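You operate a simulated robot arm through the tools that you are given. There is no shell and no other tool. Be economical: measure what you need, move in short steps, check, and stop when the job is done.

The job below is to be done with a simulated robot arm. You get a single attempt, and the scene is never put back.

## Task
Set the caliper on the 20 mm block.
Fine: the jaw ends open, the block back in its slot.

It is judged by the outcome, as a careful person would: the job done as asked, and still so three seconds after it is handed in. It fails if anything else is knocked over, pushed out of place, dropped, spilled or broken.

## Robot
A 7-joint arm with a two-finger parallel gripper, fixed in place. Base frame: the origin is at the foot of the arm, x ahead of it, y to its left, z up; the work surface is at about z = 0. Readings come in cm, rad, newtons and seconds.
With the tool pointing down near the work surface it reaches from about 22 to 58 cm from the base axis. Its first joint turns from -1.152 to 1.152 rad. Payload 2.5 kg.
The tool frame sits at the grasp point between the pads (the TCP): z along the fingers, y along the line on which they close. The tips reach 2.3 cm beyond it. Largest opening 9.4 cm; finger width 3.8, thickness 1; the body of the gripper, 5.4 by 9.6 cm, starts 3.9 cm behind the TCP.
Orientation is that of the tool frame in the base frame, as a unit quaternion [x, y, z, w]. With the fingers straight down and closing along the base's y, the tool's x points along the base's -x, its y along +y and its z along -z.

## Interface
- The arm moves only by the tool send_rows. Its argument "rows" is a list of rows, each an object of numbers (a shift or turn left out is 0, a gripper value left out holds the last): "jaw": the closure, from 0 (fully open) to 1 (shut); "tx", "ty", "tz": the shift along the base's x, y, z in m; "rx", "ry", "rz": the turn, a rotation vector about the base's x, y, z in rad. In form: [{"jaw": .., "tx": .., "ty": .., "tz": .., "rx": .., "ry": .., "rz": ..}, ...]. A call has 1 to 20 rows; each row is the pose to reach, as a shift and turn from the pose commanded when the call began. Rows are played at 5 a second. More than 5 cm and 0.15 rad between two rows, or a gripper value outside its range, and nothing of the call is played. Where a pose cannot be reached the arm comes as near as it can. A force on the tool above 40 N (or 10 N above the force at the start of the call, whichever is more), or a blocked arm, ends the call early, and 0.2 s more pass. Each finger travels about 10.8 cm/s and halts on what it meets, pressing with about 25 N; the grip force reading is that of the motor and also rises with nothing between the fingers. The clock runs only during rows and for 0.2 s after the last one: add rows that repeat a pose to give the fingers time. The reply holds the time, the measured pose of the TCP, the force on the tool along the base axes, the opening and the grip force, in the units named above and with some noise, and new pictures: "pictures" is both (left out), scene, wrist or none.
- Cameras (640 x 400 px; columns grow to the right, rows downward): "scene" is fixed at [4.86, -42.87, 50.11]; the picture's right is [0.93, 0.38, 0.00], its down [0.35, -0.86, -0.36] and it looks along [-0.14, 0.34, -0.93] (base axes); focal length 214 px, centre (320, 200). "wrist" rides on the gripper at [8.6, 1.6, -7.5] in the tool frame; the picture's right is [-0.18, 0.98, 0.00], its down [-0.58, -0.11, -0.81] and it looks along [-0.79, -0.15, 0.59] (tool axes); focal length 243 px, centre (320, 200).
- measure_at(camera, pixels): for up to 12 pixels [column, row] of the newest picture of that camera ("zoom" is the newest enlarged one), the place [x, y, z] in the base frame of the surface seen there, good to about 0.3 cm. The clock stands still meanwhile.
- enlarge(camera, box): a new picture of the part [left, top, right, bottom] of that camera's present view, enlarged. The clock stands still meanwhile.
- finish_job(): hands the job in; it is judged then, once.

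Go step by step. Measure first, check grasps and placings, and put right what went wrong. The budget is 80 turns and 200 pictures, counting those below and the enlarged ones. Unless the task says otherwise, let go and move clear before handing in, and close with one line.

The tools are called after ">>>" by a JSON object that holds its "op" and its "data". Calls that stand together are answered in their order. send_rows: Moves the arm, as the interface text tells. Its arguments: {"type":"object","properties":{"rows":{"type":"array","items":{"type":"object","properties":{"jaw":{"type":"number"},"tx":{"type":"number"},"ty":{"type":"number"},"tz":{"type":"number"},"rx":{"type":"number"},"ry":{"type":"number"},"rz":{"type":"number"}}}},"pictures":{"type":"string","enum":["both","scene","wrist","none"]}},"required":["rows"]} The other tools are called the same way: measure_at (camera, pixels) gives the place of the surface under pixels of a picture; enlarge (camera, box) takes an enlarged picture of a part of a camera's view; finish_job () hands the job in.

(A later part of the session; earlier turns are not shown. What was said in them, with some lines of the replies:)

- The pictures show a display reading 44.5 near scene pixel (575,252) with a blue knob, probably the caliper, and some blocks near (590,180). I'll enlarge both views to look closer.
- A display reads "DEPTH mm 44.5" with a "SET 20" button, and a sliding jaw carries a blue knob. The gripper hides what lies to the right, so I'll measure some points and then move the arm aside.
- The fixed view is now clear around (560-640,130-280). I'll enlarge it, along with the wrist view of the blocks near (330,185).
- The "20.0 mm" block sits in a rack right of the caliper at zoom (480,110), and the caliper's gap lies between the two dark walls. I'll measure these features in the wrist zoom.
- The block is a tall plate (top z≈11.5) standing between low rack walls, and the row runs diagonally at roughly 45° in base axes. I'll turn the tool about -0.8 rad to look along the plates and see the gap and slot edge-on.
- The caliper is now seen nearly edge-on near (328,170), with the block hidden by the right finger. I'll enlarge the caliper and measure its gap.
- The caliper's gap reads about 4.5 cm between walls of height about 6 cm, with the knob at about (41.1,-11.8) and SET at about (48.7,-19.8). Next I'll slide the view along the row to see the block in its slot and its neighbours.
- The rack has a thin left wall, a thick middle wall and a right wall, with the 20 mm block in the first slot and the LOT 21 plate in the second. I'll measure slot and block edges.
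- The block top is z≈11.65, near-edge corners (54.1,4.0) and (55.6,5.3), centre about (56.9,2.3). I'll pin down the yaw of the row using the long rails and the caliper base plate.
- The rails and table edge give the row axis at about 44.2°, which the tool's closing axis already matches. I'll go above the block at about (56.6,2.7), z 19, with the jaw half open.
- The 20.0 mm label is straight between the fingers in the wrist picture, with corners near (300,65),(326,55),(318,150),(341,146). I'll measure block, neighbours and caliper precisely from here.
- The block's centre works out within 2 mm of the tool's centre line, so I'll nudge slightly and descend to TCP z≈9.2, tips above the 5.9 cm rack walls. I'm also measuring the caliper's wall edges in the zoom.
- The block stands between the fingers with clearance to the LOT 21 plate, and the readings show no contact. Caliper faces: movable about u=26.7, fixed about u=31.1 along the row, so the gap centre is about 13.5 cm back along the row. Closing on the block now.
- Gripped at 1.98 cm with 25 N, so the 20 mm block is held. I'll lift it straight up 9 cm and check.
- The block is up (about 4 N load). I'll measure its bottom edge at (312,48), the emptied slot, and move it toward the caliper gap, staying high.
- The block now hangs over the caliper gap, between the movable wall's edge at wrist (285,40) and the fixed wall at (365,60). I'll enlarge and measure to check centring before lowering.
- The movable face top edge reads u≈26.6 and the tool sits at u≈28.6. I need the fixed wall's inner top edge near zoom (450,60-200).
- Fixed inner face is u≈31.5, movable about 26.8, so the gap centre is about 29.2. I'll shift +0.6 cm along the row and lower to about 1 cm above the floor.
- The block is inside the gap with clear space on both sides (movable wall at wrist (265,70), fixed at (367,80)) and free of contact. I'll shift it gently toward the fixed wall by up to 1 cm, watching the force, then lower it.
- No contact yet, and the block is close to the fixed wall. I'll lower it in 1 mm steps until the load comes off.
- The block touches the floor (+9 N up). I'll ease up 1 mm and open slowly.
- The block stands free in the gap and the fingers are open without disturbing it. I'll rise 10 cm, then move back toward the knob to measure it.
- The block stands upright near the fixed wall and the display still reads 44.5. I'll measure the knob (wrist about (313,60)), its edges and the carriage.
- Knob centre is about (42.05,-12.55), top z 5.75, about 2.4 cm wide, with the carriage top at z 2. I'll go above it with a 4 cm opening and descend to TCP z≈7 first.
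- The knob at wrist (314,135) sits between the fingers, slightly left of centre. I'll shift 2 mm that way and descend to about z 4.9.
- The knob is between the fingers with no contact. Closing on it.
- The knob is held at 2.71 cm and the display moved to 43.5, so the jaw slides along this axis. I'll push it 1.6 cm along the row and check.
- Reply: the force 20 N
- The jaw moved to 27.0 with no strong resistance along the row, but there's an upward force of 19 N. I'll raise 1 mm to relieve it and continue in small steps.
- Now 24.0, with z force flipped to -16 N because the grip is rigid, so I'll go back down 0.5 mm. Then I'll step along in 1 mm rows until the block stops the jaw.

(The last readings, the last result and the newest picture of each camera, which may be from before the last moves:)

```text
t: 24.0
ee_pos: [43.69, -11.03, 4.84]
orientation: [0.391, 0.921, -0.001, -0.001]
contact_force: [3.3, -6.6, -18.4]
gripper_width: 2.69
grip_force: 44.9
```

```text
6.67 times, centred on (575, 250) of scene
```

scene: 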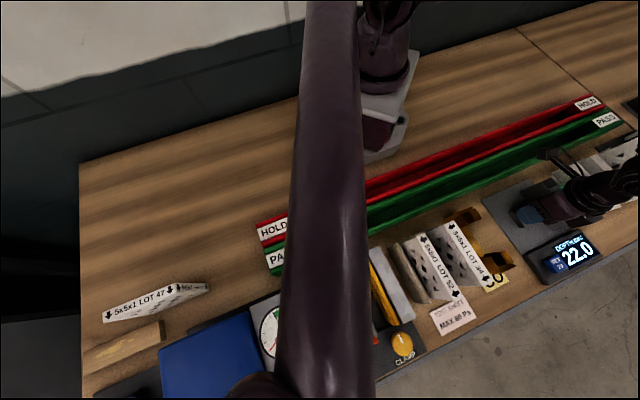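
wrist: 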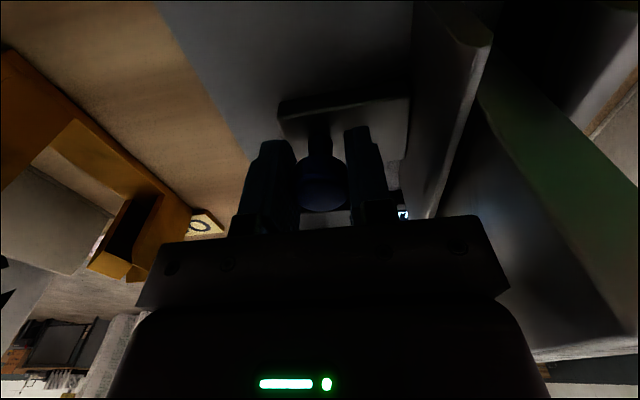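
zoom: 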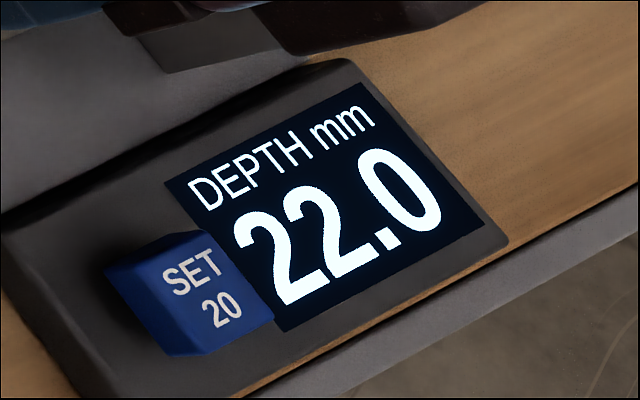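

The display reads 22.0 and force along the row is still small (about -2 N). I'll keep going in small steps.

>>> {"op": "send_rows", "data": {"rows": [{"tz": -0.0004}, {"tx": 0.0005, "ty": 0.0005, "tz": -0.0004}, {"tx": 0.001, "ty": 0.001, "tz": -0.0004}, {"tx": 0.001, "ty": 0.001, "tz": -0.0004}], "pictures": "none"}}

>>> {"op": "enlarge", "data": {"camera": "scene", "box": [540, 220, 610, 280]}}

```text
t: 25.0
ee_pos: [43.92, -10.85, 4.85]
orientation: [0.389, 0.921, 0.001, 0.0]
contact_force: [-4.6, 2.3, 6.0]
gripper_width: 2.67
grip_force: 44.7
```

```text
6.67 times, centred on (575, 250) of scene
```

zoom: 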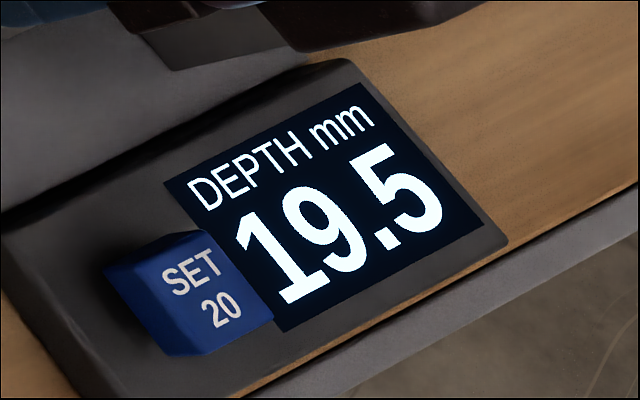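

Display reads 19.5 with no firm resistance, so the caliper has an offset. I'll continue in small steps until contact.

>>> {"op": "send_rows", "data": {"rows": [{"tx": 0.0005, "ty": 0.0005}, {"tx": 0.001, "ty": 0.001}, {"tx": 0.001, "ty": 0.001}], "pictures": "wrist"}}

>>> {"op": "enlarge", "data": {"camera": "scene", "box": [540, 190, 640, 280]}}

```text
t: 25.8
ee_pos: [44.0, -10.95, 4.97]
orientation: [0.389, 0.921, 0.001, -0.001]
contact_force: [-13.1, 6.4, 17.0]
gripper_width: 2.72
grip_force: 45.2
```

wrist: 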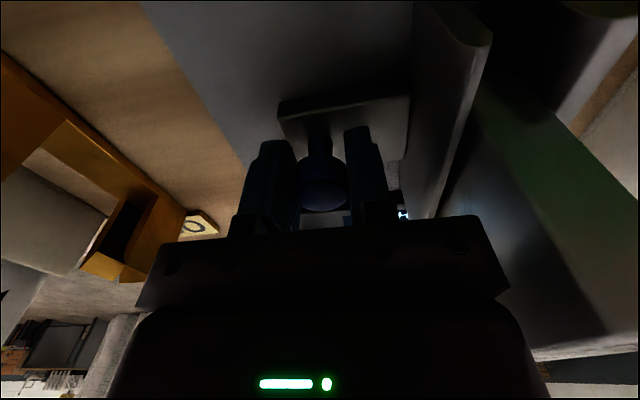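

```text
4.44 times, centred on (590, 235) of scene
```

zoom: 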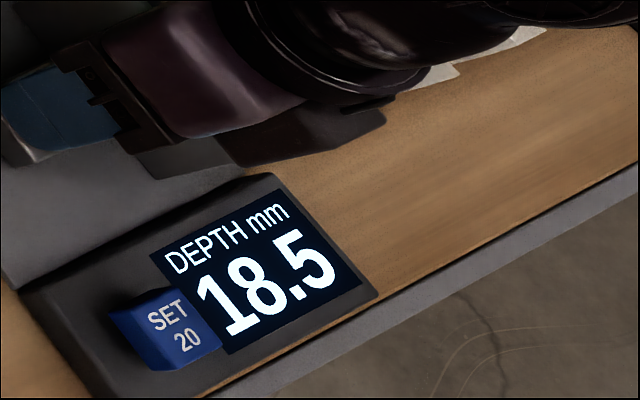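

Now 18.5. Resolved forces are mainly sideways (-14 N across) and vertical (17 N), i.e. constraint from the slide rather than the block, so I'll correct by half a millimetre each and continue.

>>> {"op": "send_rows", "data": {"rows": [{"tx": -0.0003, "ty": 0.0003, "tz": 0.0004}, {"tx": 0.0003, "ty": 0.0009, "tz": 0.0004}, {"tx": 0.0008, "ty": 0.0014, "tz": 0.0004}, {"tx": 0.0008, "ty": 0.0014, "tz": 0.0004}], "pictures": "none"}}

>>> {"op": "enlarge", "data": {"camera": "scene", "box": [540, 190, 640, 280]}}

```text
t: 26.8
ee_pos: [44.01, -10.95, 4.91]
orientation: [0.391, 0.92, -0.001, -0.001]
contact_force: [-4.4, -3.4, -1.4]
gripper_width: 2.69
grip_force: 45.3
```

```text
4.44 times, centred on (590, 235) of scene
```

zoom: 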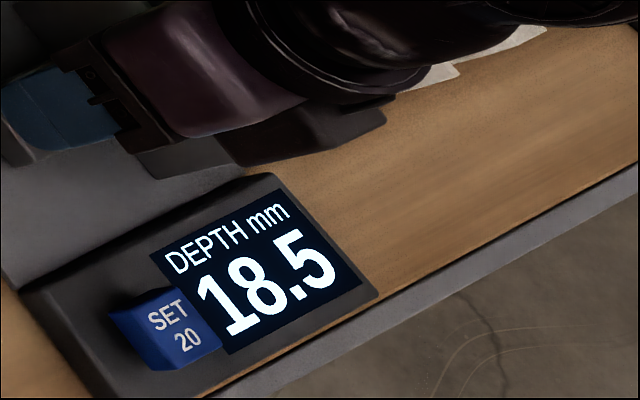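

The display stayed at 18.5 though I commanded 1.5 mm more, with about 5.5 N resisting: the block seems seated. I'll press a little further to confirm.

>>> {"op": "send_rows", "data": {"rows": [{"tx": 0.0006, "ty": 0.0006}, {"tx": 0.0012, "ty": 0.0012}, {"tx": 0.0012, "ty": 0.0012}], "pictures": "none"}}

>>> {"op": "enlarge", "data": {"camera": "scene", "box": [540, 190, 640, 280]}}

```text
t: 27.6
ee_pos: [44.01, -10.85, 4.92]
orientation: [0.391, 0.92, -0.003, -0.002]
contact_force: [-21.5, -17.6, 11.8]
gripper_width: 2.69
grip_force: 44.8
```

```text
4.44 times, centred on (590, 235) of scene
```

zoom: 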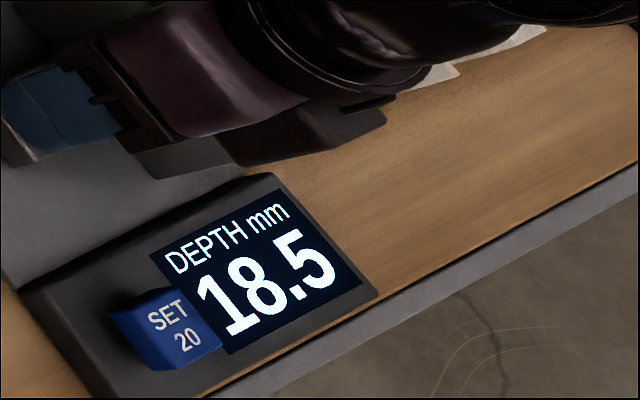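

Firm stop: about 27 N along the row and still 18.5, so jaw, block and wall are in contact. I'll ease the push to a light one, open the fingers, and rise.

>>> {"op": "send_rows", "data": {"rows": [{"tx": -0.0008, "ty": -0.0008}, {"tx": -0.0008, "ty": -0.0008, "jaw": 0.7}, {"tx": -0.0008, "ty": -0.0008, "jaw": 0.6}, {"tx": -0.0008, "ty": -0.0008, "jaw": 0.6}, {"tx": -0.0008, "ty": -0.0008, "tz": 0.03}, {"tx": -0.0008, "ty": -0.0008, "tz": 0.07}, {"tx": -0.0008, "ty": -0.0008, "tz": 0.1}, {"tx": -0.0008, "ty": -0.0008, "tz": 0.1}]}}

>>> {"op": "enlarge", "data": {"camera": "scene", "box": [500, 150, 640, 290]}}

```text
t: 29.4
ee_pos: [44.19, -10.55, 14.76]
orientation: [0.389, 0.921, 0.0, 0.0]
contact_force: [0.2, 0.0, -1.2]
gripper_width: 3.73
grip_force: 0.1
```

scene: 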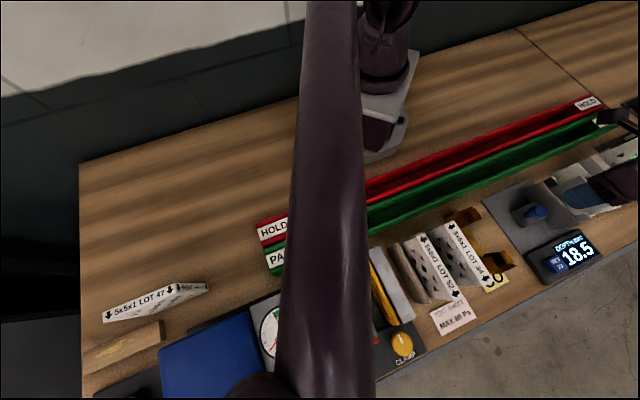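
wrist: 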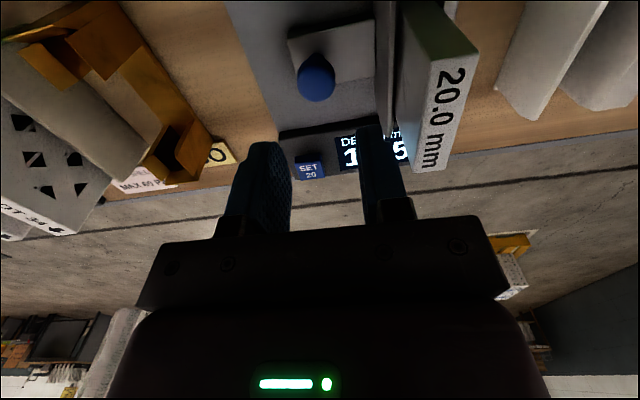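

```text
2.86 times, centred on (570, 220) of scene
```

zoom: 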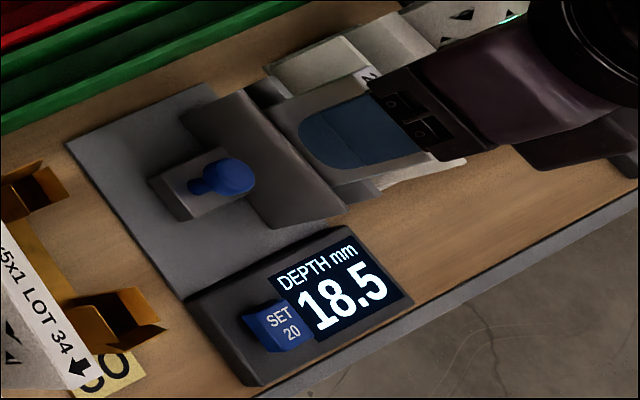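

Still 18.5 with the jaw staying on the block. Now I'll measure the SET button and console face for pressing.

>>> {"op": "measure_at", "data": {"camera": "zoom", "pixels": [[248, 320], [285, 302], [312, 335], [272, 348], [280, 325], [245, 300], [225, 320], [190, 303], [245, 380], [405, 300], [350, 235], [330, 300]]}}

>>> {"op": "enlarge", "data": {"camera": "wrist", "box": [250, 100, 410, 200]}}

```text
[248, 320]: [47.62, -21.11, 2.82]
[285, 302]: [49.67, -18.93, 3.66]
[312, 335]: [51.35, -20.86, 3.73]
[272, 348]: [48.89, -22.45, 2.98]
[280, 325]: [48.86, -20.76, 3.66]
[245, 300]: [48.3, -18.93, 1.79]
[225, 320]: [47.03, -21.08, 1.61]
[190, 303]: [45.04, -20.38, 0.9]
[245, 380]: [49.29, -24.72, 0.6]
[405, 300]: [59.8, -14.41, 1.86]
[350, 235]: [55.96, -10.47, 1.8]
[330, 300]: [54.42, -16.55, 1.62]
```

```text
4.00 times, centred on (330, 150) of wrist
```

zoom: 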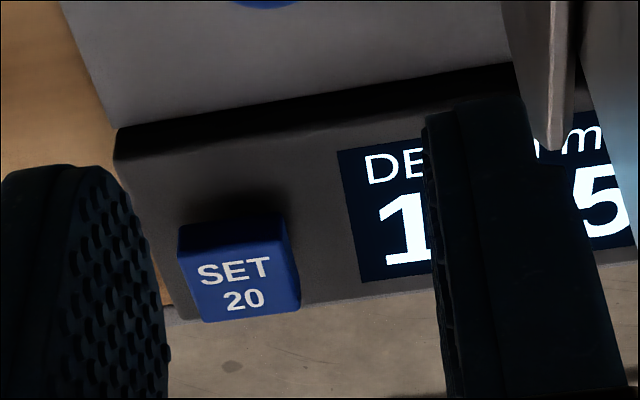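

The SET button's top is at z≈3.6 with centre about (49.5,-20.6), console at z≈1.7. I'll close the fingers, move above it, and check alignment.

>>> {"op": "send_rows", "data": {"rows": [{"jaw": 0.8, "tx": 0.01, "ty": -0.025}, {"jaw": 1.0, "tx": 0.025, "ty": -0.055}, {"tx": 0.04, "ty": -0.08}, {"tx": 0.053, "ty": -0.1005}, {"tx": 0.053, "ty": -0.1005, "tz": -0.03}, {"tx": 0.053, "ty": -0.1005, "tz": -0.07}, {"tx": 0.053, "ty": -0.1005, "tz": -0.07}]}}

>>> {"op": "enlarge", "data": {"camera": "scene", "box": [500, 190, 640, 290]}}

```text
t: 31.0
ee_pos: [49.33, -20.73, 7.71]
orientation: [0.389, 0.921, -0.001, -0.001]
contact_force: [0.4, 0.0, 0.1]
gripper_width: 0.0
grip_force: 24.6
```

scene: 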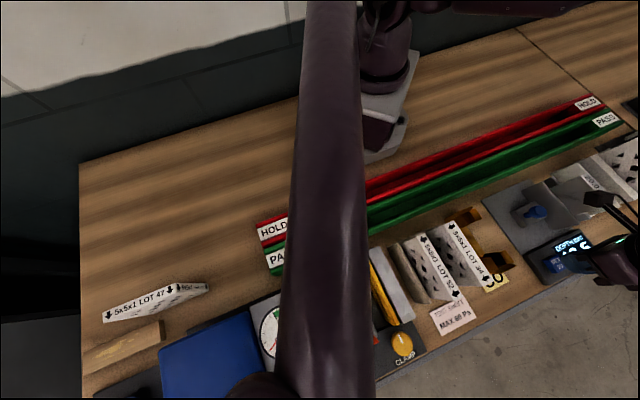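
wrist: 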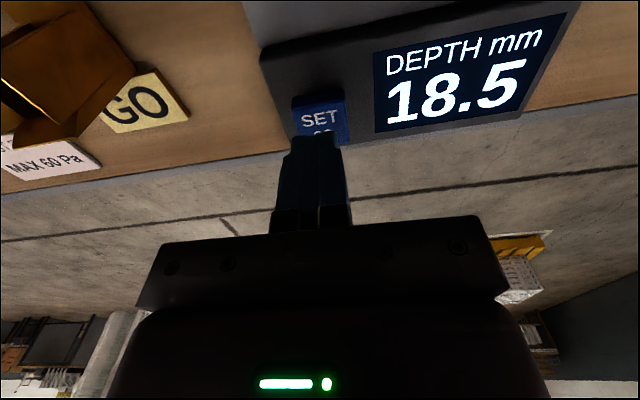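

```text
4.00 times, centred on (570, 240) of scene
```

zoom: 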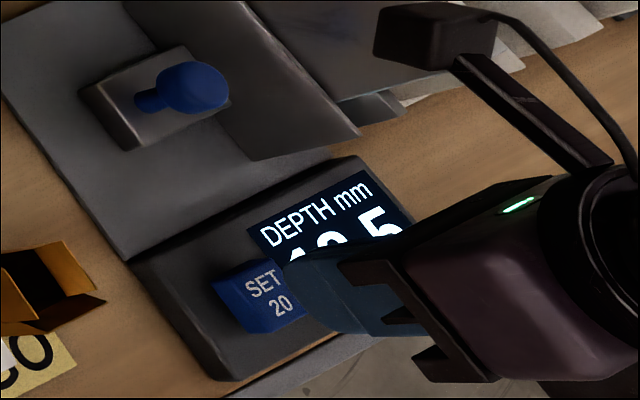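

The closed fingertips hang over the SET button, which is centred in the wrist picture at (322,120), and the display still reads 18.5. I'll lower to near contact and then press in small steps.

>>> {"op": "send_rows", "data": {"rows": [{"tz": -0.01}, {"tz": -0.016}, {"tz": -0.018}, {"tz": -0.019}, {"tz": -0.02}]}}

```text
t: 32.2
ee_pos: [49.42, -20.63, 5.87]
orientation: [0.39, 0.921, 0.001, 0.001]
contact_force: [-0.1, -0.5, 0.4]
gripper_width: 0.0
grip_force: 25.2
```

scene: 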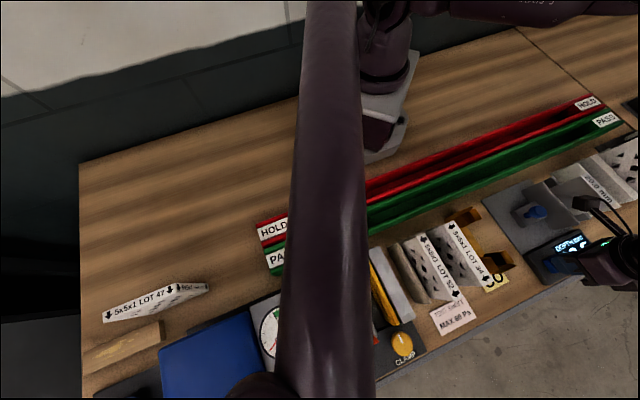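
wrist: 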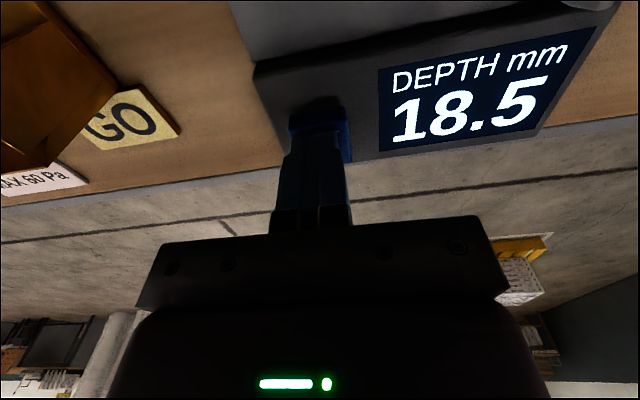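

No contact yet; the tips are just at the button top. I'll press in 1 mm steps.

>>> {"op": "send_rows", "data": {"rows": [{"tz": -0.001}, {"tz": -0.002}, {"tz": -0.003}, {"tz": -0.004}], "pictures": "wrist"}}

```text
t: 33.2
ee_pos: [49.45, -20.66, 5.48]
orientation: [0.39, 0.921, 0.001, -0.001]
contact_force: [-0.7, 1.7, 1.4]
gripper_width: 0.0
grip_force: 24.9
```

wrist: 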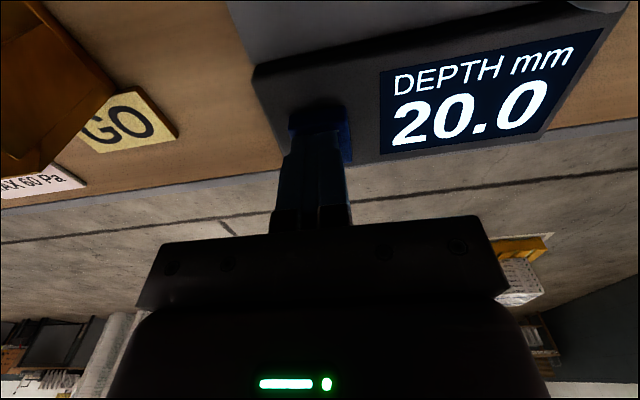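

The display now reads 20.0, so the caliper is set. I'll rise, go back above the knob at about (44.0,-10.85) with the fingers at 4 cm, and look.

>>> {"op": "send_rows", "data": {"rows": [{"tz": 0.02}, {"tz": 0.05}, {"tz": 0.093}, {"tz": 0.093, "tx": -0.015, "ty": 0.028, "jaw": 0.8}, {"tz": 0.093, "tx": -0.03, "ty": 0.056, "jaw": 0.6}, {"tz": 0.093, "tx": -0.045, "ty": 0.08, "jaw": 0.585}, {"tz": 0.093, "tx": -0.0545, "ty": 0.098}, {"tz": 0.06, "tx": -0.0545, "ty": 0.098}, {"tz": 0.03, "tx": -0.0545, "ty": 0.098}, {"tz": 0.03, "tx": -0.0545, "ty": 0.098}]}}

```text
t: 35.4
ee_pos: [43.92, -10.95, 8.32]
orientation: [0.389, 0.921, 0.0, -0.001]
contact_force: [0.4, -0.6, -0.3]
gripper_width: 3.9
grip_force: 0.0
```

scene: 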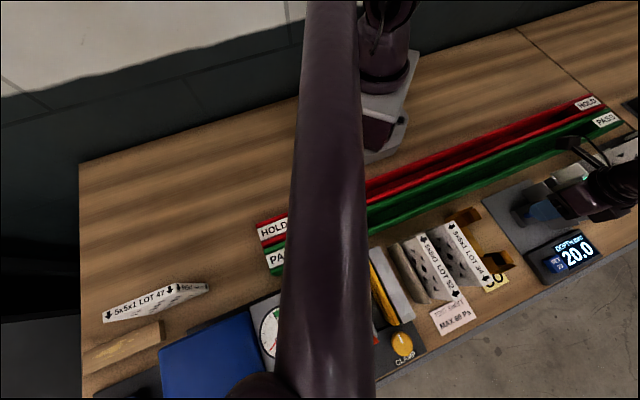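
wrist: 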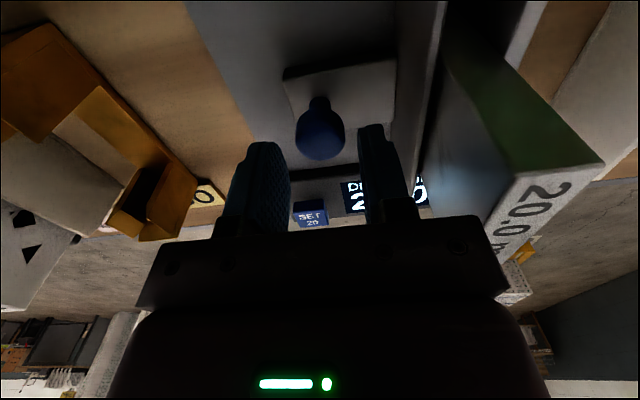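

The display stays at 20.0 and the knob at (320,130) is centred between the fingers. I'll descend and grip it.

>>> {"op": "send_rows", "data": {"rows": [{"tz": -0.015}, {"tz": -0.034}, {"tz": -0.034}, {"tz": -0.034, "jaw": 0.7}, {"tz": -0.034, "jaw": 0.78}, {"tz": -0.034, "jaw": 0.78}]}}

```text
t: 36.8
ee_pos: [44.09, -10.81, 5.01]
orientation: [0.39, 0.921, 0.0, 0.0]
contact_force: [2.4, -1.0, -3.4]
gripper_width: 2.71
grip_force: 44.7
```

scene: 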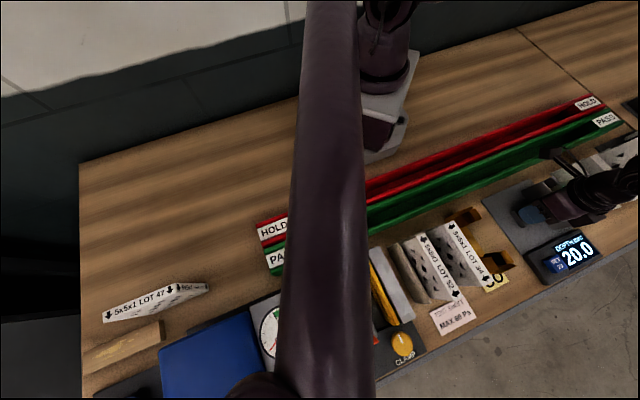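
wrist: 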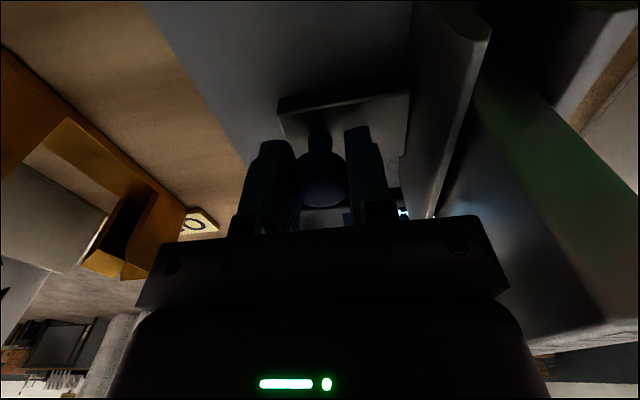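

Knob gripped, display 20.0. I'll slide the jaw back 2.5 cm to its open position.

>>> {"op": "send_rows", "data": {"rows": [{"tx": -0.0028, "ty": -0.0028}, {"tx": -0.0057, "ty": -0.0056}, {"tx": -0.0086, "ty": -0.0084}, {"tx": -0.0115, "ty": -0.0112}, {"tx": -0.0145, "ty": -0.0141}, {"tx": -0.0179, "ty": -0.0175}, {"tx": -0.0179, "ty": -0.0175}]}}

```text
t: 38.4
ee_pos: [42.12, -12.7, 4.93]
orientation: [0.389, 0.921, -0.001, 0.002]
contact_force: [15.1, -12.7, -15.8]
gripper_width: 2.7
grip_force: 45.1
```

scene: 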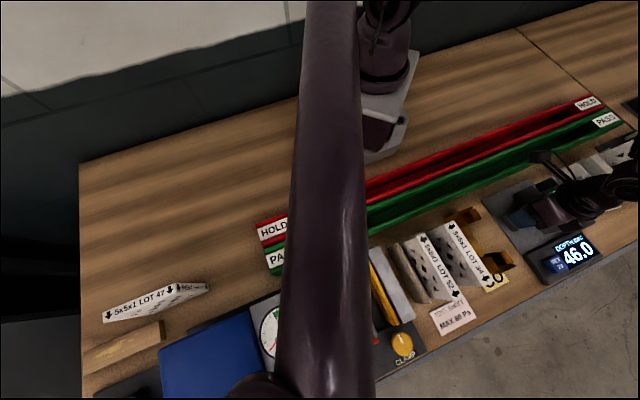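
wrist: 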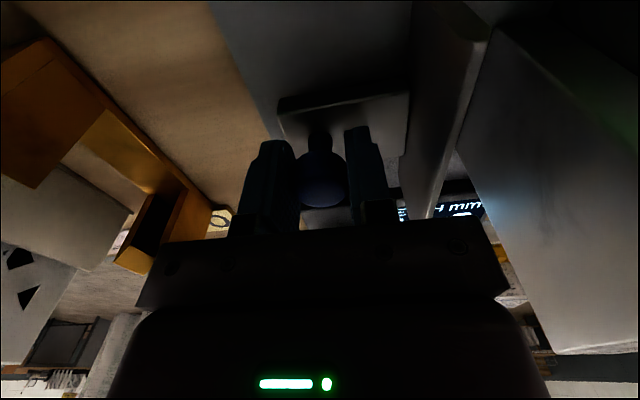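

The display shows 46.0, so the jaw is back at its original open position (44.5 + 1.5 offset). I'll relieve the side load, open the fingers, rise, then move above the block.

>>> {"op": "send_rows", "data": {"rows": [{"tx": 0.0004, "ty": -0.0004, "tz": -0.0004}, {"tx": 0.0004, "ty": -0.0004, "tz": -0.0004, "jaw": 0.7}, {"jaw": 0.59, "tx": 0.0004, "ty": -0.0004}, {"tz": 0.0}, {"tz": 0.03}, {"tz": 0.07}, {"tz": 0.11}, {"tz": 0.145}, {"tz": 0.145, "jaw": 0.5}]}}

>>> {"op": "enlarge", "data": {"camera": "scene", "box": [500, 150, 640, 290]}}

>>> {"op": "measure_at", "data": {"camera": "wrist", "pixels": [[430, 130], [450, 40], [440, 90], [460, 90], [420, 90]]}}

```text
t: 40.4
ee_pos: [42.13, -12.53, 19.6]
orientation: [0.389, 0.921, 0.001, 0.0]
contact_force: [0.1, 0.8, -0.4]
gripper_width: 4.7
grip_force: 0.1
```

scene: 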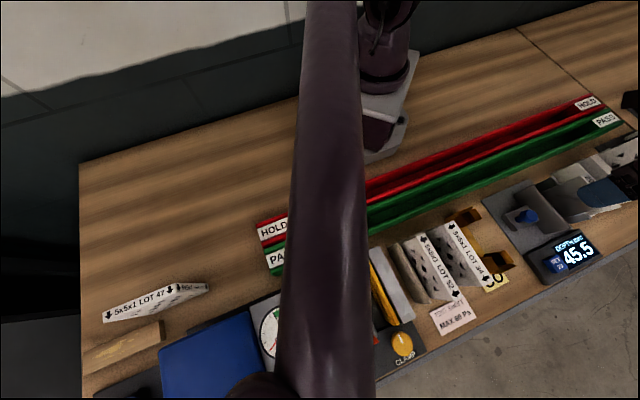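
wrist: 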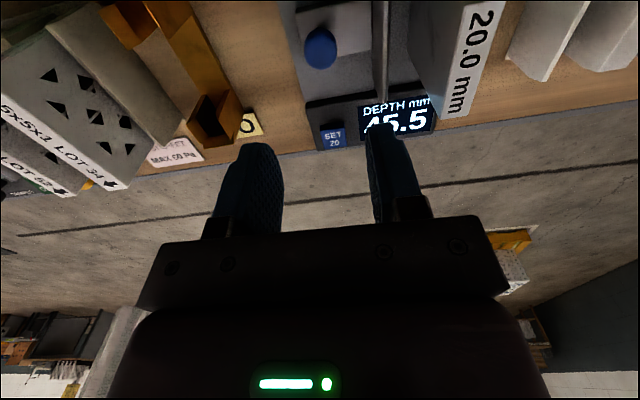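

```text
2.86 times, centred on (570, 220) of scene
```

zoom: 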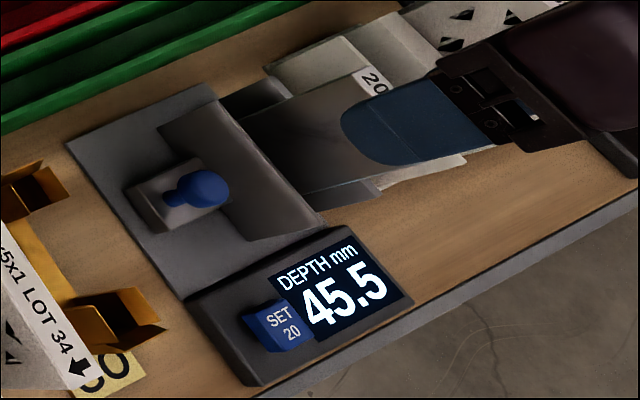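

```text
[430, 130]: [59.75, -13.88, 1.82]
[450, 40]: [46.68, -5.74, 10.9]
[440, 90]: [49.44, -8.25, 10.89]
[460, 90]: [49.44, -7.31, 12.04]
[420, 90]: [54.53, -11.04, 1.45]
```

The jaw is open (45.5) and clear of the block. I'll measure the block's top corners in the wrist picture before regrasping.

>>> {"op": "measure_at", "data": {"camera": "wrist", "pixels": [[466, 15], [494, 15], [443, 114], [470, 110], [480, 30], [456, 110]]}}

```text
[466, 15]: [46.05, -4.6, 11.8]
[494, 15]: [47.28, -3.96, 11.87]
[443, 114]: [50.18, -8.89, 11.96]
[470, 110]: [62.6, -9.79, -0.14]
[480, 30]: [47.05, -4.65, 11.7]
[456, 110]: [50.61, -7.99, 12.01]
```

The block's faces sit at u≈29.7-31.6, so its centre is about 30.6. I'll go above (48.1,-5.6) and lower to z 9.3 with the fingers at 4.7 cm.

>>> {"op": "send_rows", "data": {"rows": [{"tx": 0.02, "ty": 0.0235}, {"tx": 0.045, "ty": 0.05}, {"tx": 0.0596, "ty": 0.0697}, {"tx": 0.0596, "ty": 0.0697}, {"tx": 0.0596, "ty": 0.0697, "tz": -0.03}, {"tx": 0.0596, "ty": 0.0697, "tz": -0.05}, {"tx": 0.0596, "ty": 0.0697, "tz": -0.05}], "pictures": "wrist"}}

```text
t: 42.0
ee_pos: [48.01, -5.67, 14.56]
orientation: [0.39, 0.921, 0.0, 0.0]
contact_force: [-0.2, 0.2, 0.4]
gripper_width: 4.69
grip_force: 0.0
```

wrist: 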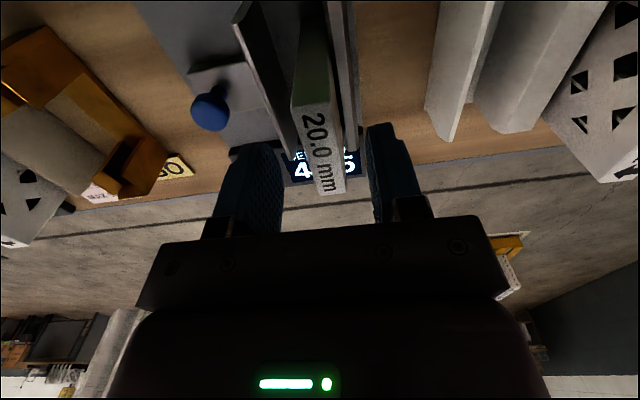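

The block is centred between the fingers (label at (320,150)). I'll descend to z≈9.3 and grip.

>>> {"op": "send_rows", "data": {"rows": [{"tz": -0.02}, {"tz": -0.04}, {"tz": -0.052}, {"tz": -0.052}, {"tz": -0.052, "jaw": 0.7}, {"tz": -0.052, "jaw": 0.85}, {"tz": -0.052, "jaw": 0.9}, {"tz": -0.052, "jaw": 0.9}], "pictures": "wrist"}}

```text
t: 43.8
ee_pos: [48.03, -5.73, 9.36]
orientation: [0.389, 0.921, 0.0, 0.0]
contact_force: [1.7, 0.0, 0.7]
gripper_width: 1.99
grip_force: 25.0
```

wrist: 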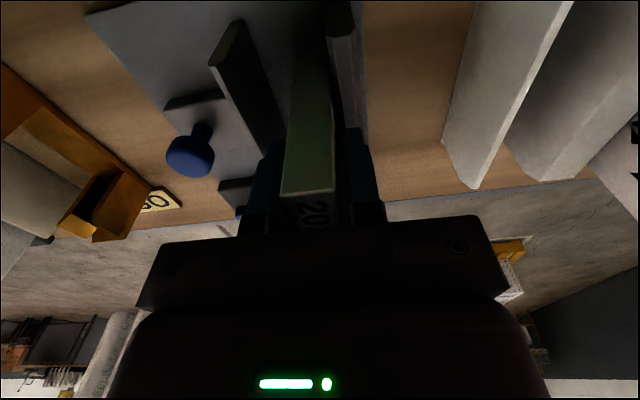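

Gripped at 1.99 cm. I'll ease 2 mm off the fixed wall, lift 9 cm, and carry it back over the slot at (56.6,2.6).

>>> {"op": "send_rows", "data": {"rows": [{"tx": -0.0007, "ty": -0.0007, "tz": 0.005}, {"tx": -0.0014, "ty": -0.0014, "tz": 0.025}, {"tx": -0.0014, "ty": -0.0014, "tz": 0.05}, {"tx": -0.0014, "ty": -0.0014, "tz": 0.075}, {"tx": -0.0014, "ty": -0.0014, "tz": 0.09}, {"tx": 0.015, "ty": 0.0146, "tz": 0.09}, {"tx": 0.04, "ty": 0.039, "tz": 0.09}, {"tx": 0.065, "ty": 0.0634, "tz": 0.09}, {"tx": 0.0855, "ty": 0.0834, "tz": 0.09}, {"tx": 0.0855, "ty": 0.0834, "tz": 0.09}]}}

>>> {"op": "enlarge", "data": {"camera": "wrist", "box": [220, 0, 420, 150]}}

```text
t: 46.0
ee_pos: [56.55, 2.46, 18.25]
orientation: [0.39, 0.921, 0.0, 0.001]
contact_force: [-0.4, 0.2, -4.7]
gripper_width: 2.01
grip_force: 25.1
```

scene: 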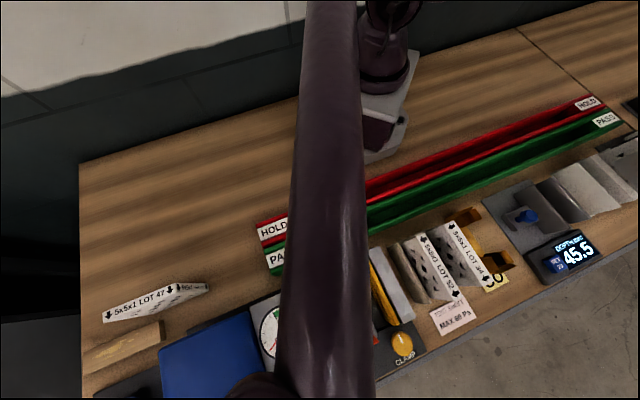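
wrist: 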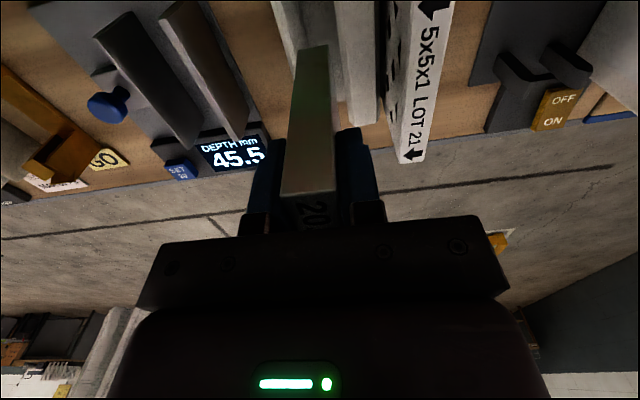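

```text
2.67 times, centred on (320, 75) of wrist
```

zoom: 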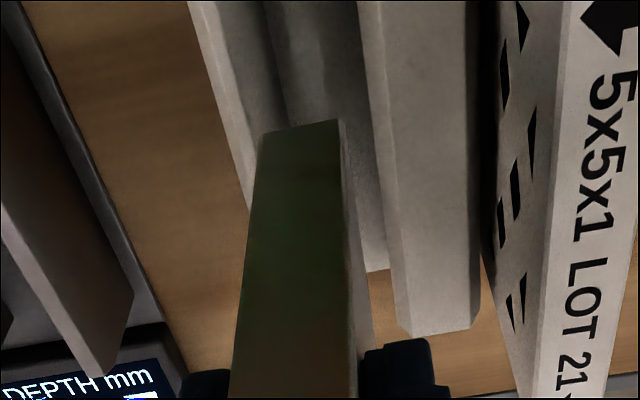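

The view matches the one right after lifting the block out, so it is over its slot. I'll shift 1 mm to match exactly and lower to about 1 cm above the floor.

>>> {"op": "send_rows", "data": {"rows": [{"tx": 0.0006, "ty": 0.001}, {"tx": 0.0006, "ty": 0.001, "tz": -0.025}, {"tx": 0.0006, "ty": 0.001, "tz": -0.05}, {"tx": 0.0006, "ty": 0.001, "tz": -0.07}, {"tx": 0.0006, "ty": 0.001, "tz": -0.08}, {"tx": 0.0006, "ty": 0.001, "tz": -0.08}], "pictures": "wrist"}}

```text
t: 47.4
ee_pos: [56.73, 2.84, 10.22]
orientation: [0.389, 0.921, -0.001, -0.001]
contact_force: [0.1, 0.5, -4.1]
gripper_width: 1.98
grip_force: 24.9
```

wrist: 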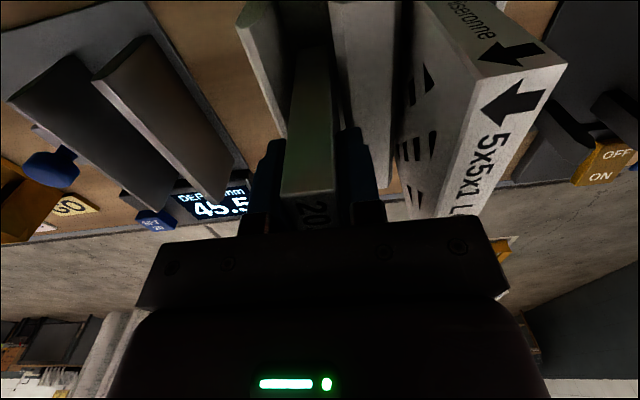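

The block is down between the rack walls with no contact. I'll finish lowering in small steps until the load comes off.

>>> {"op": "send_rows", "data": {"rows": [{"tz": -0.004}, {"tz": -0.007}, {"tz": -0.0085}, {"tz": -0.0095}, {"tz": -0.0095}], "pictures": "wrist"}}

```text
t: 48.6
ee_pos: [56.62, 2.74, 9.21]
orientation: [0.39, 0.921, 0.0, 0.0]
contact_force: [0.1, 0.3, -4.3]
gripper_width: 1.98
grip_force: 25.3
```

wrist: 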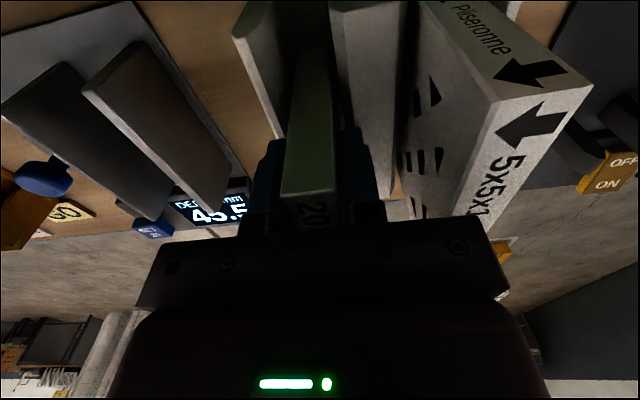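

Still hanging (-4.3 N), so it needs to go a little lower.

>>> {"op": "send_rows", "data": {"rows": [{"tz": -0.0005}, {"tz": -0.001}, {"tz": -0.0015}, {"tz": -0.0015}], "pictures": "none"}}

```text
t: 49.6
ee_pos: [56.81, 2.74, 9.33]
orientation: [0.389, 0.921, 0.001, 0.001]
contact_force: [-5.2, 2.3, 11.7]
gripper_width: 1.98
grip_force: 25.0
```

It now rests on the floor (+12 N). I'll ease up 0.5 mm, open, and rise clear.

>>> {"op": "send_rows", "data": {"rows": [{"tz": 0.0007}, {"tz": 0.0007, "jaw": 0.75}, {"tz": 0.0007, "jaw": 0.6}, {"tz": 0.0007, "jaw": 0.52}, {"tz": 0.0007, "jaw": 0.5}, {"tz": 0.03}, {"tz": 0.06}, {"tz": 0.1}, {"tz": 0.1}]}}

>>> {"op": "enlarge", "data": {"camera": "wrist", "box": [80, 0, 460, 200]}}

>>> {"op": "measure_at", "data": {"camera": "wrist", "pixels": [[301, 68], [324, 62], [319, 145], [338, 141]]}}

```text
t: 51.6
ee_pos: [57.11, 2.79, 19.16]
orientation: [0.39, 0.921, 0.0, -0.001]
contact_force: [-0.9, 0.3, -0.1]
gripper_width: 4.68
grip_force: 0.2
```

scene: 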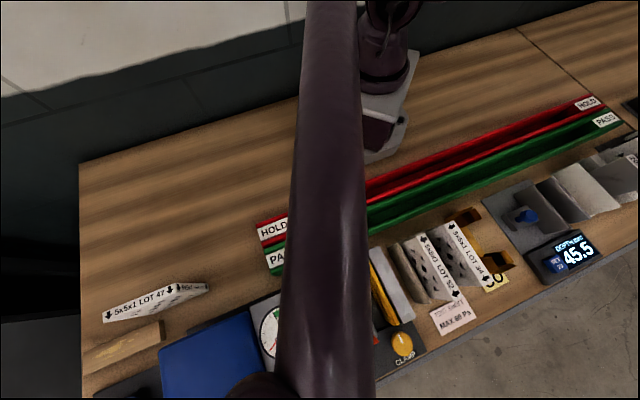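
wrist: 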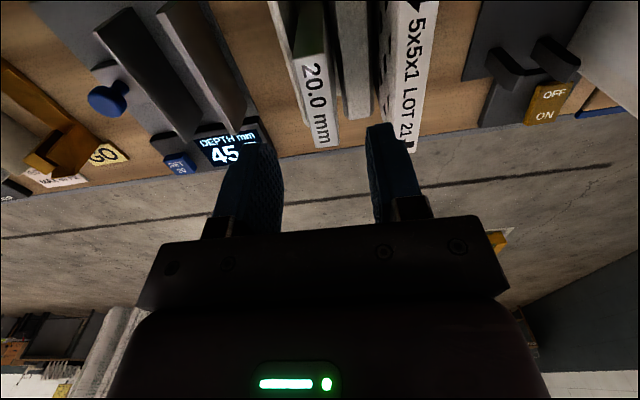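

```text
1.68 times, centred on (270, 100) of wrist
```

zoom: 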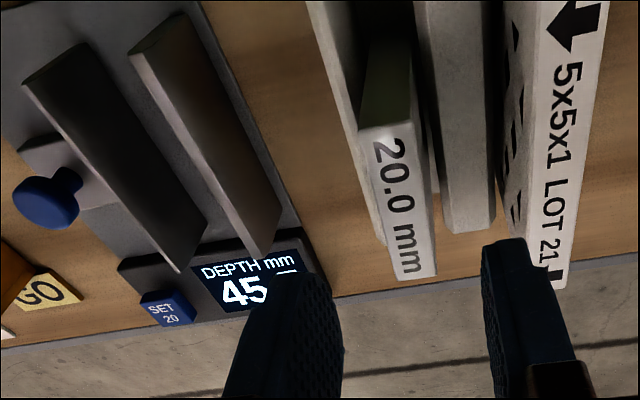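

```text
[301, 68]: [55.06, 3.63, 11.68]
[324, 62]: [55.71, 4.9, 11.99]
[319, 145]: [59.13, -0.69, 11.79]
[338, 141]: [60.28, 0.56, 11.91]
```

The block stands upright in its slot at its starting position, the display reads 45.5 with the jaw open, and the neighbours look undisturbed. The arm is already clear above, so I'll hand in.

>>> {"op": "finish_job", "data": {}}

```text
The job is handed in.
```

The caliper is set on the 20 mm block: it read 18.5 closed on the block, and 20.0 after I pressed SET. The jaw is open at 45.5, the block is back in its slot, and the arm is clear.
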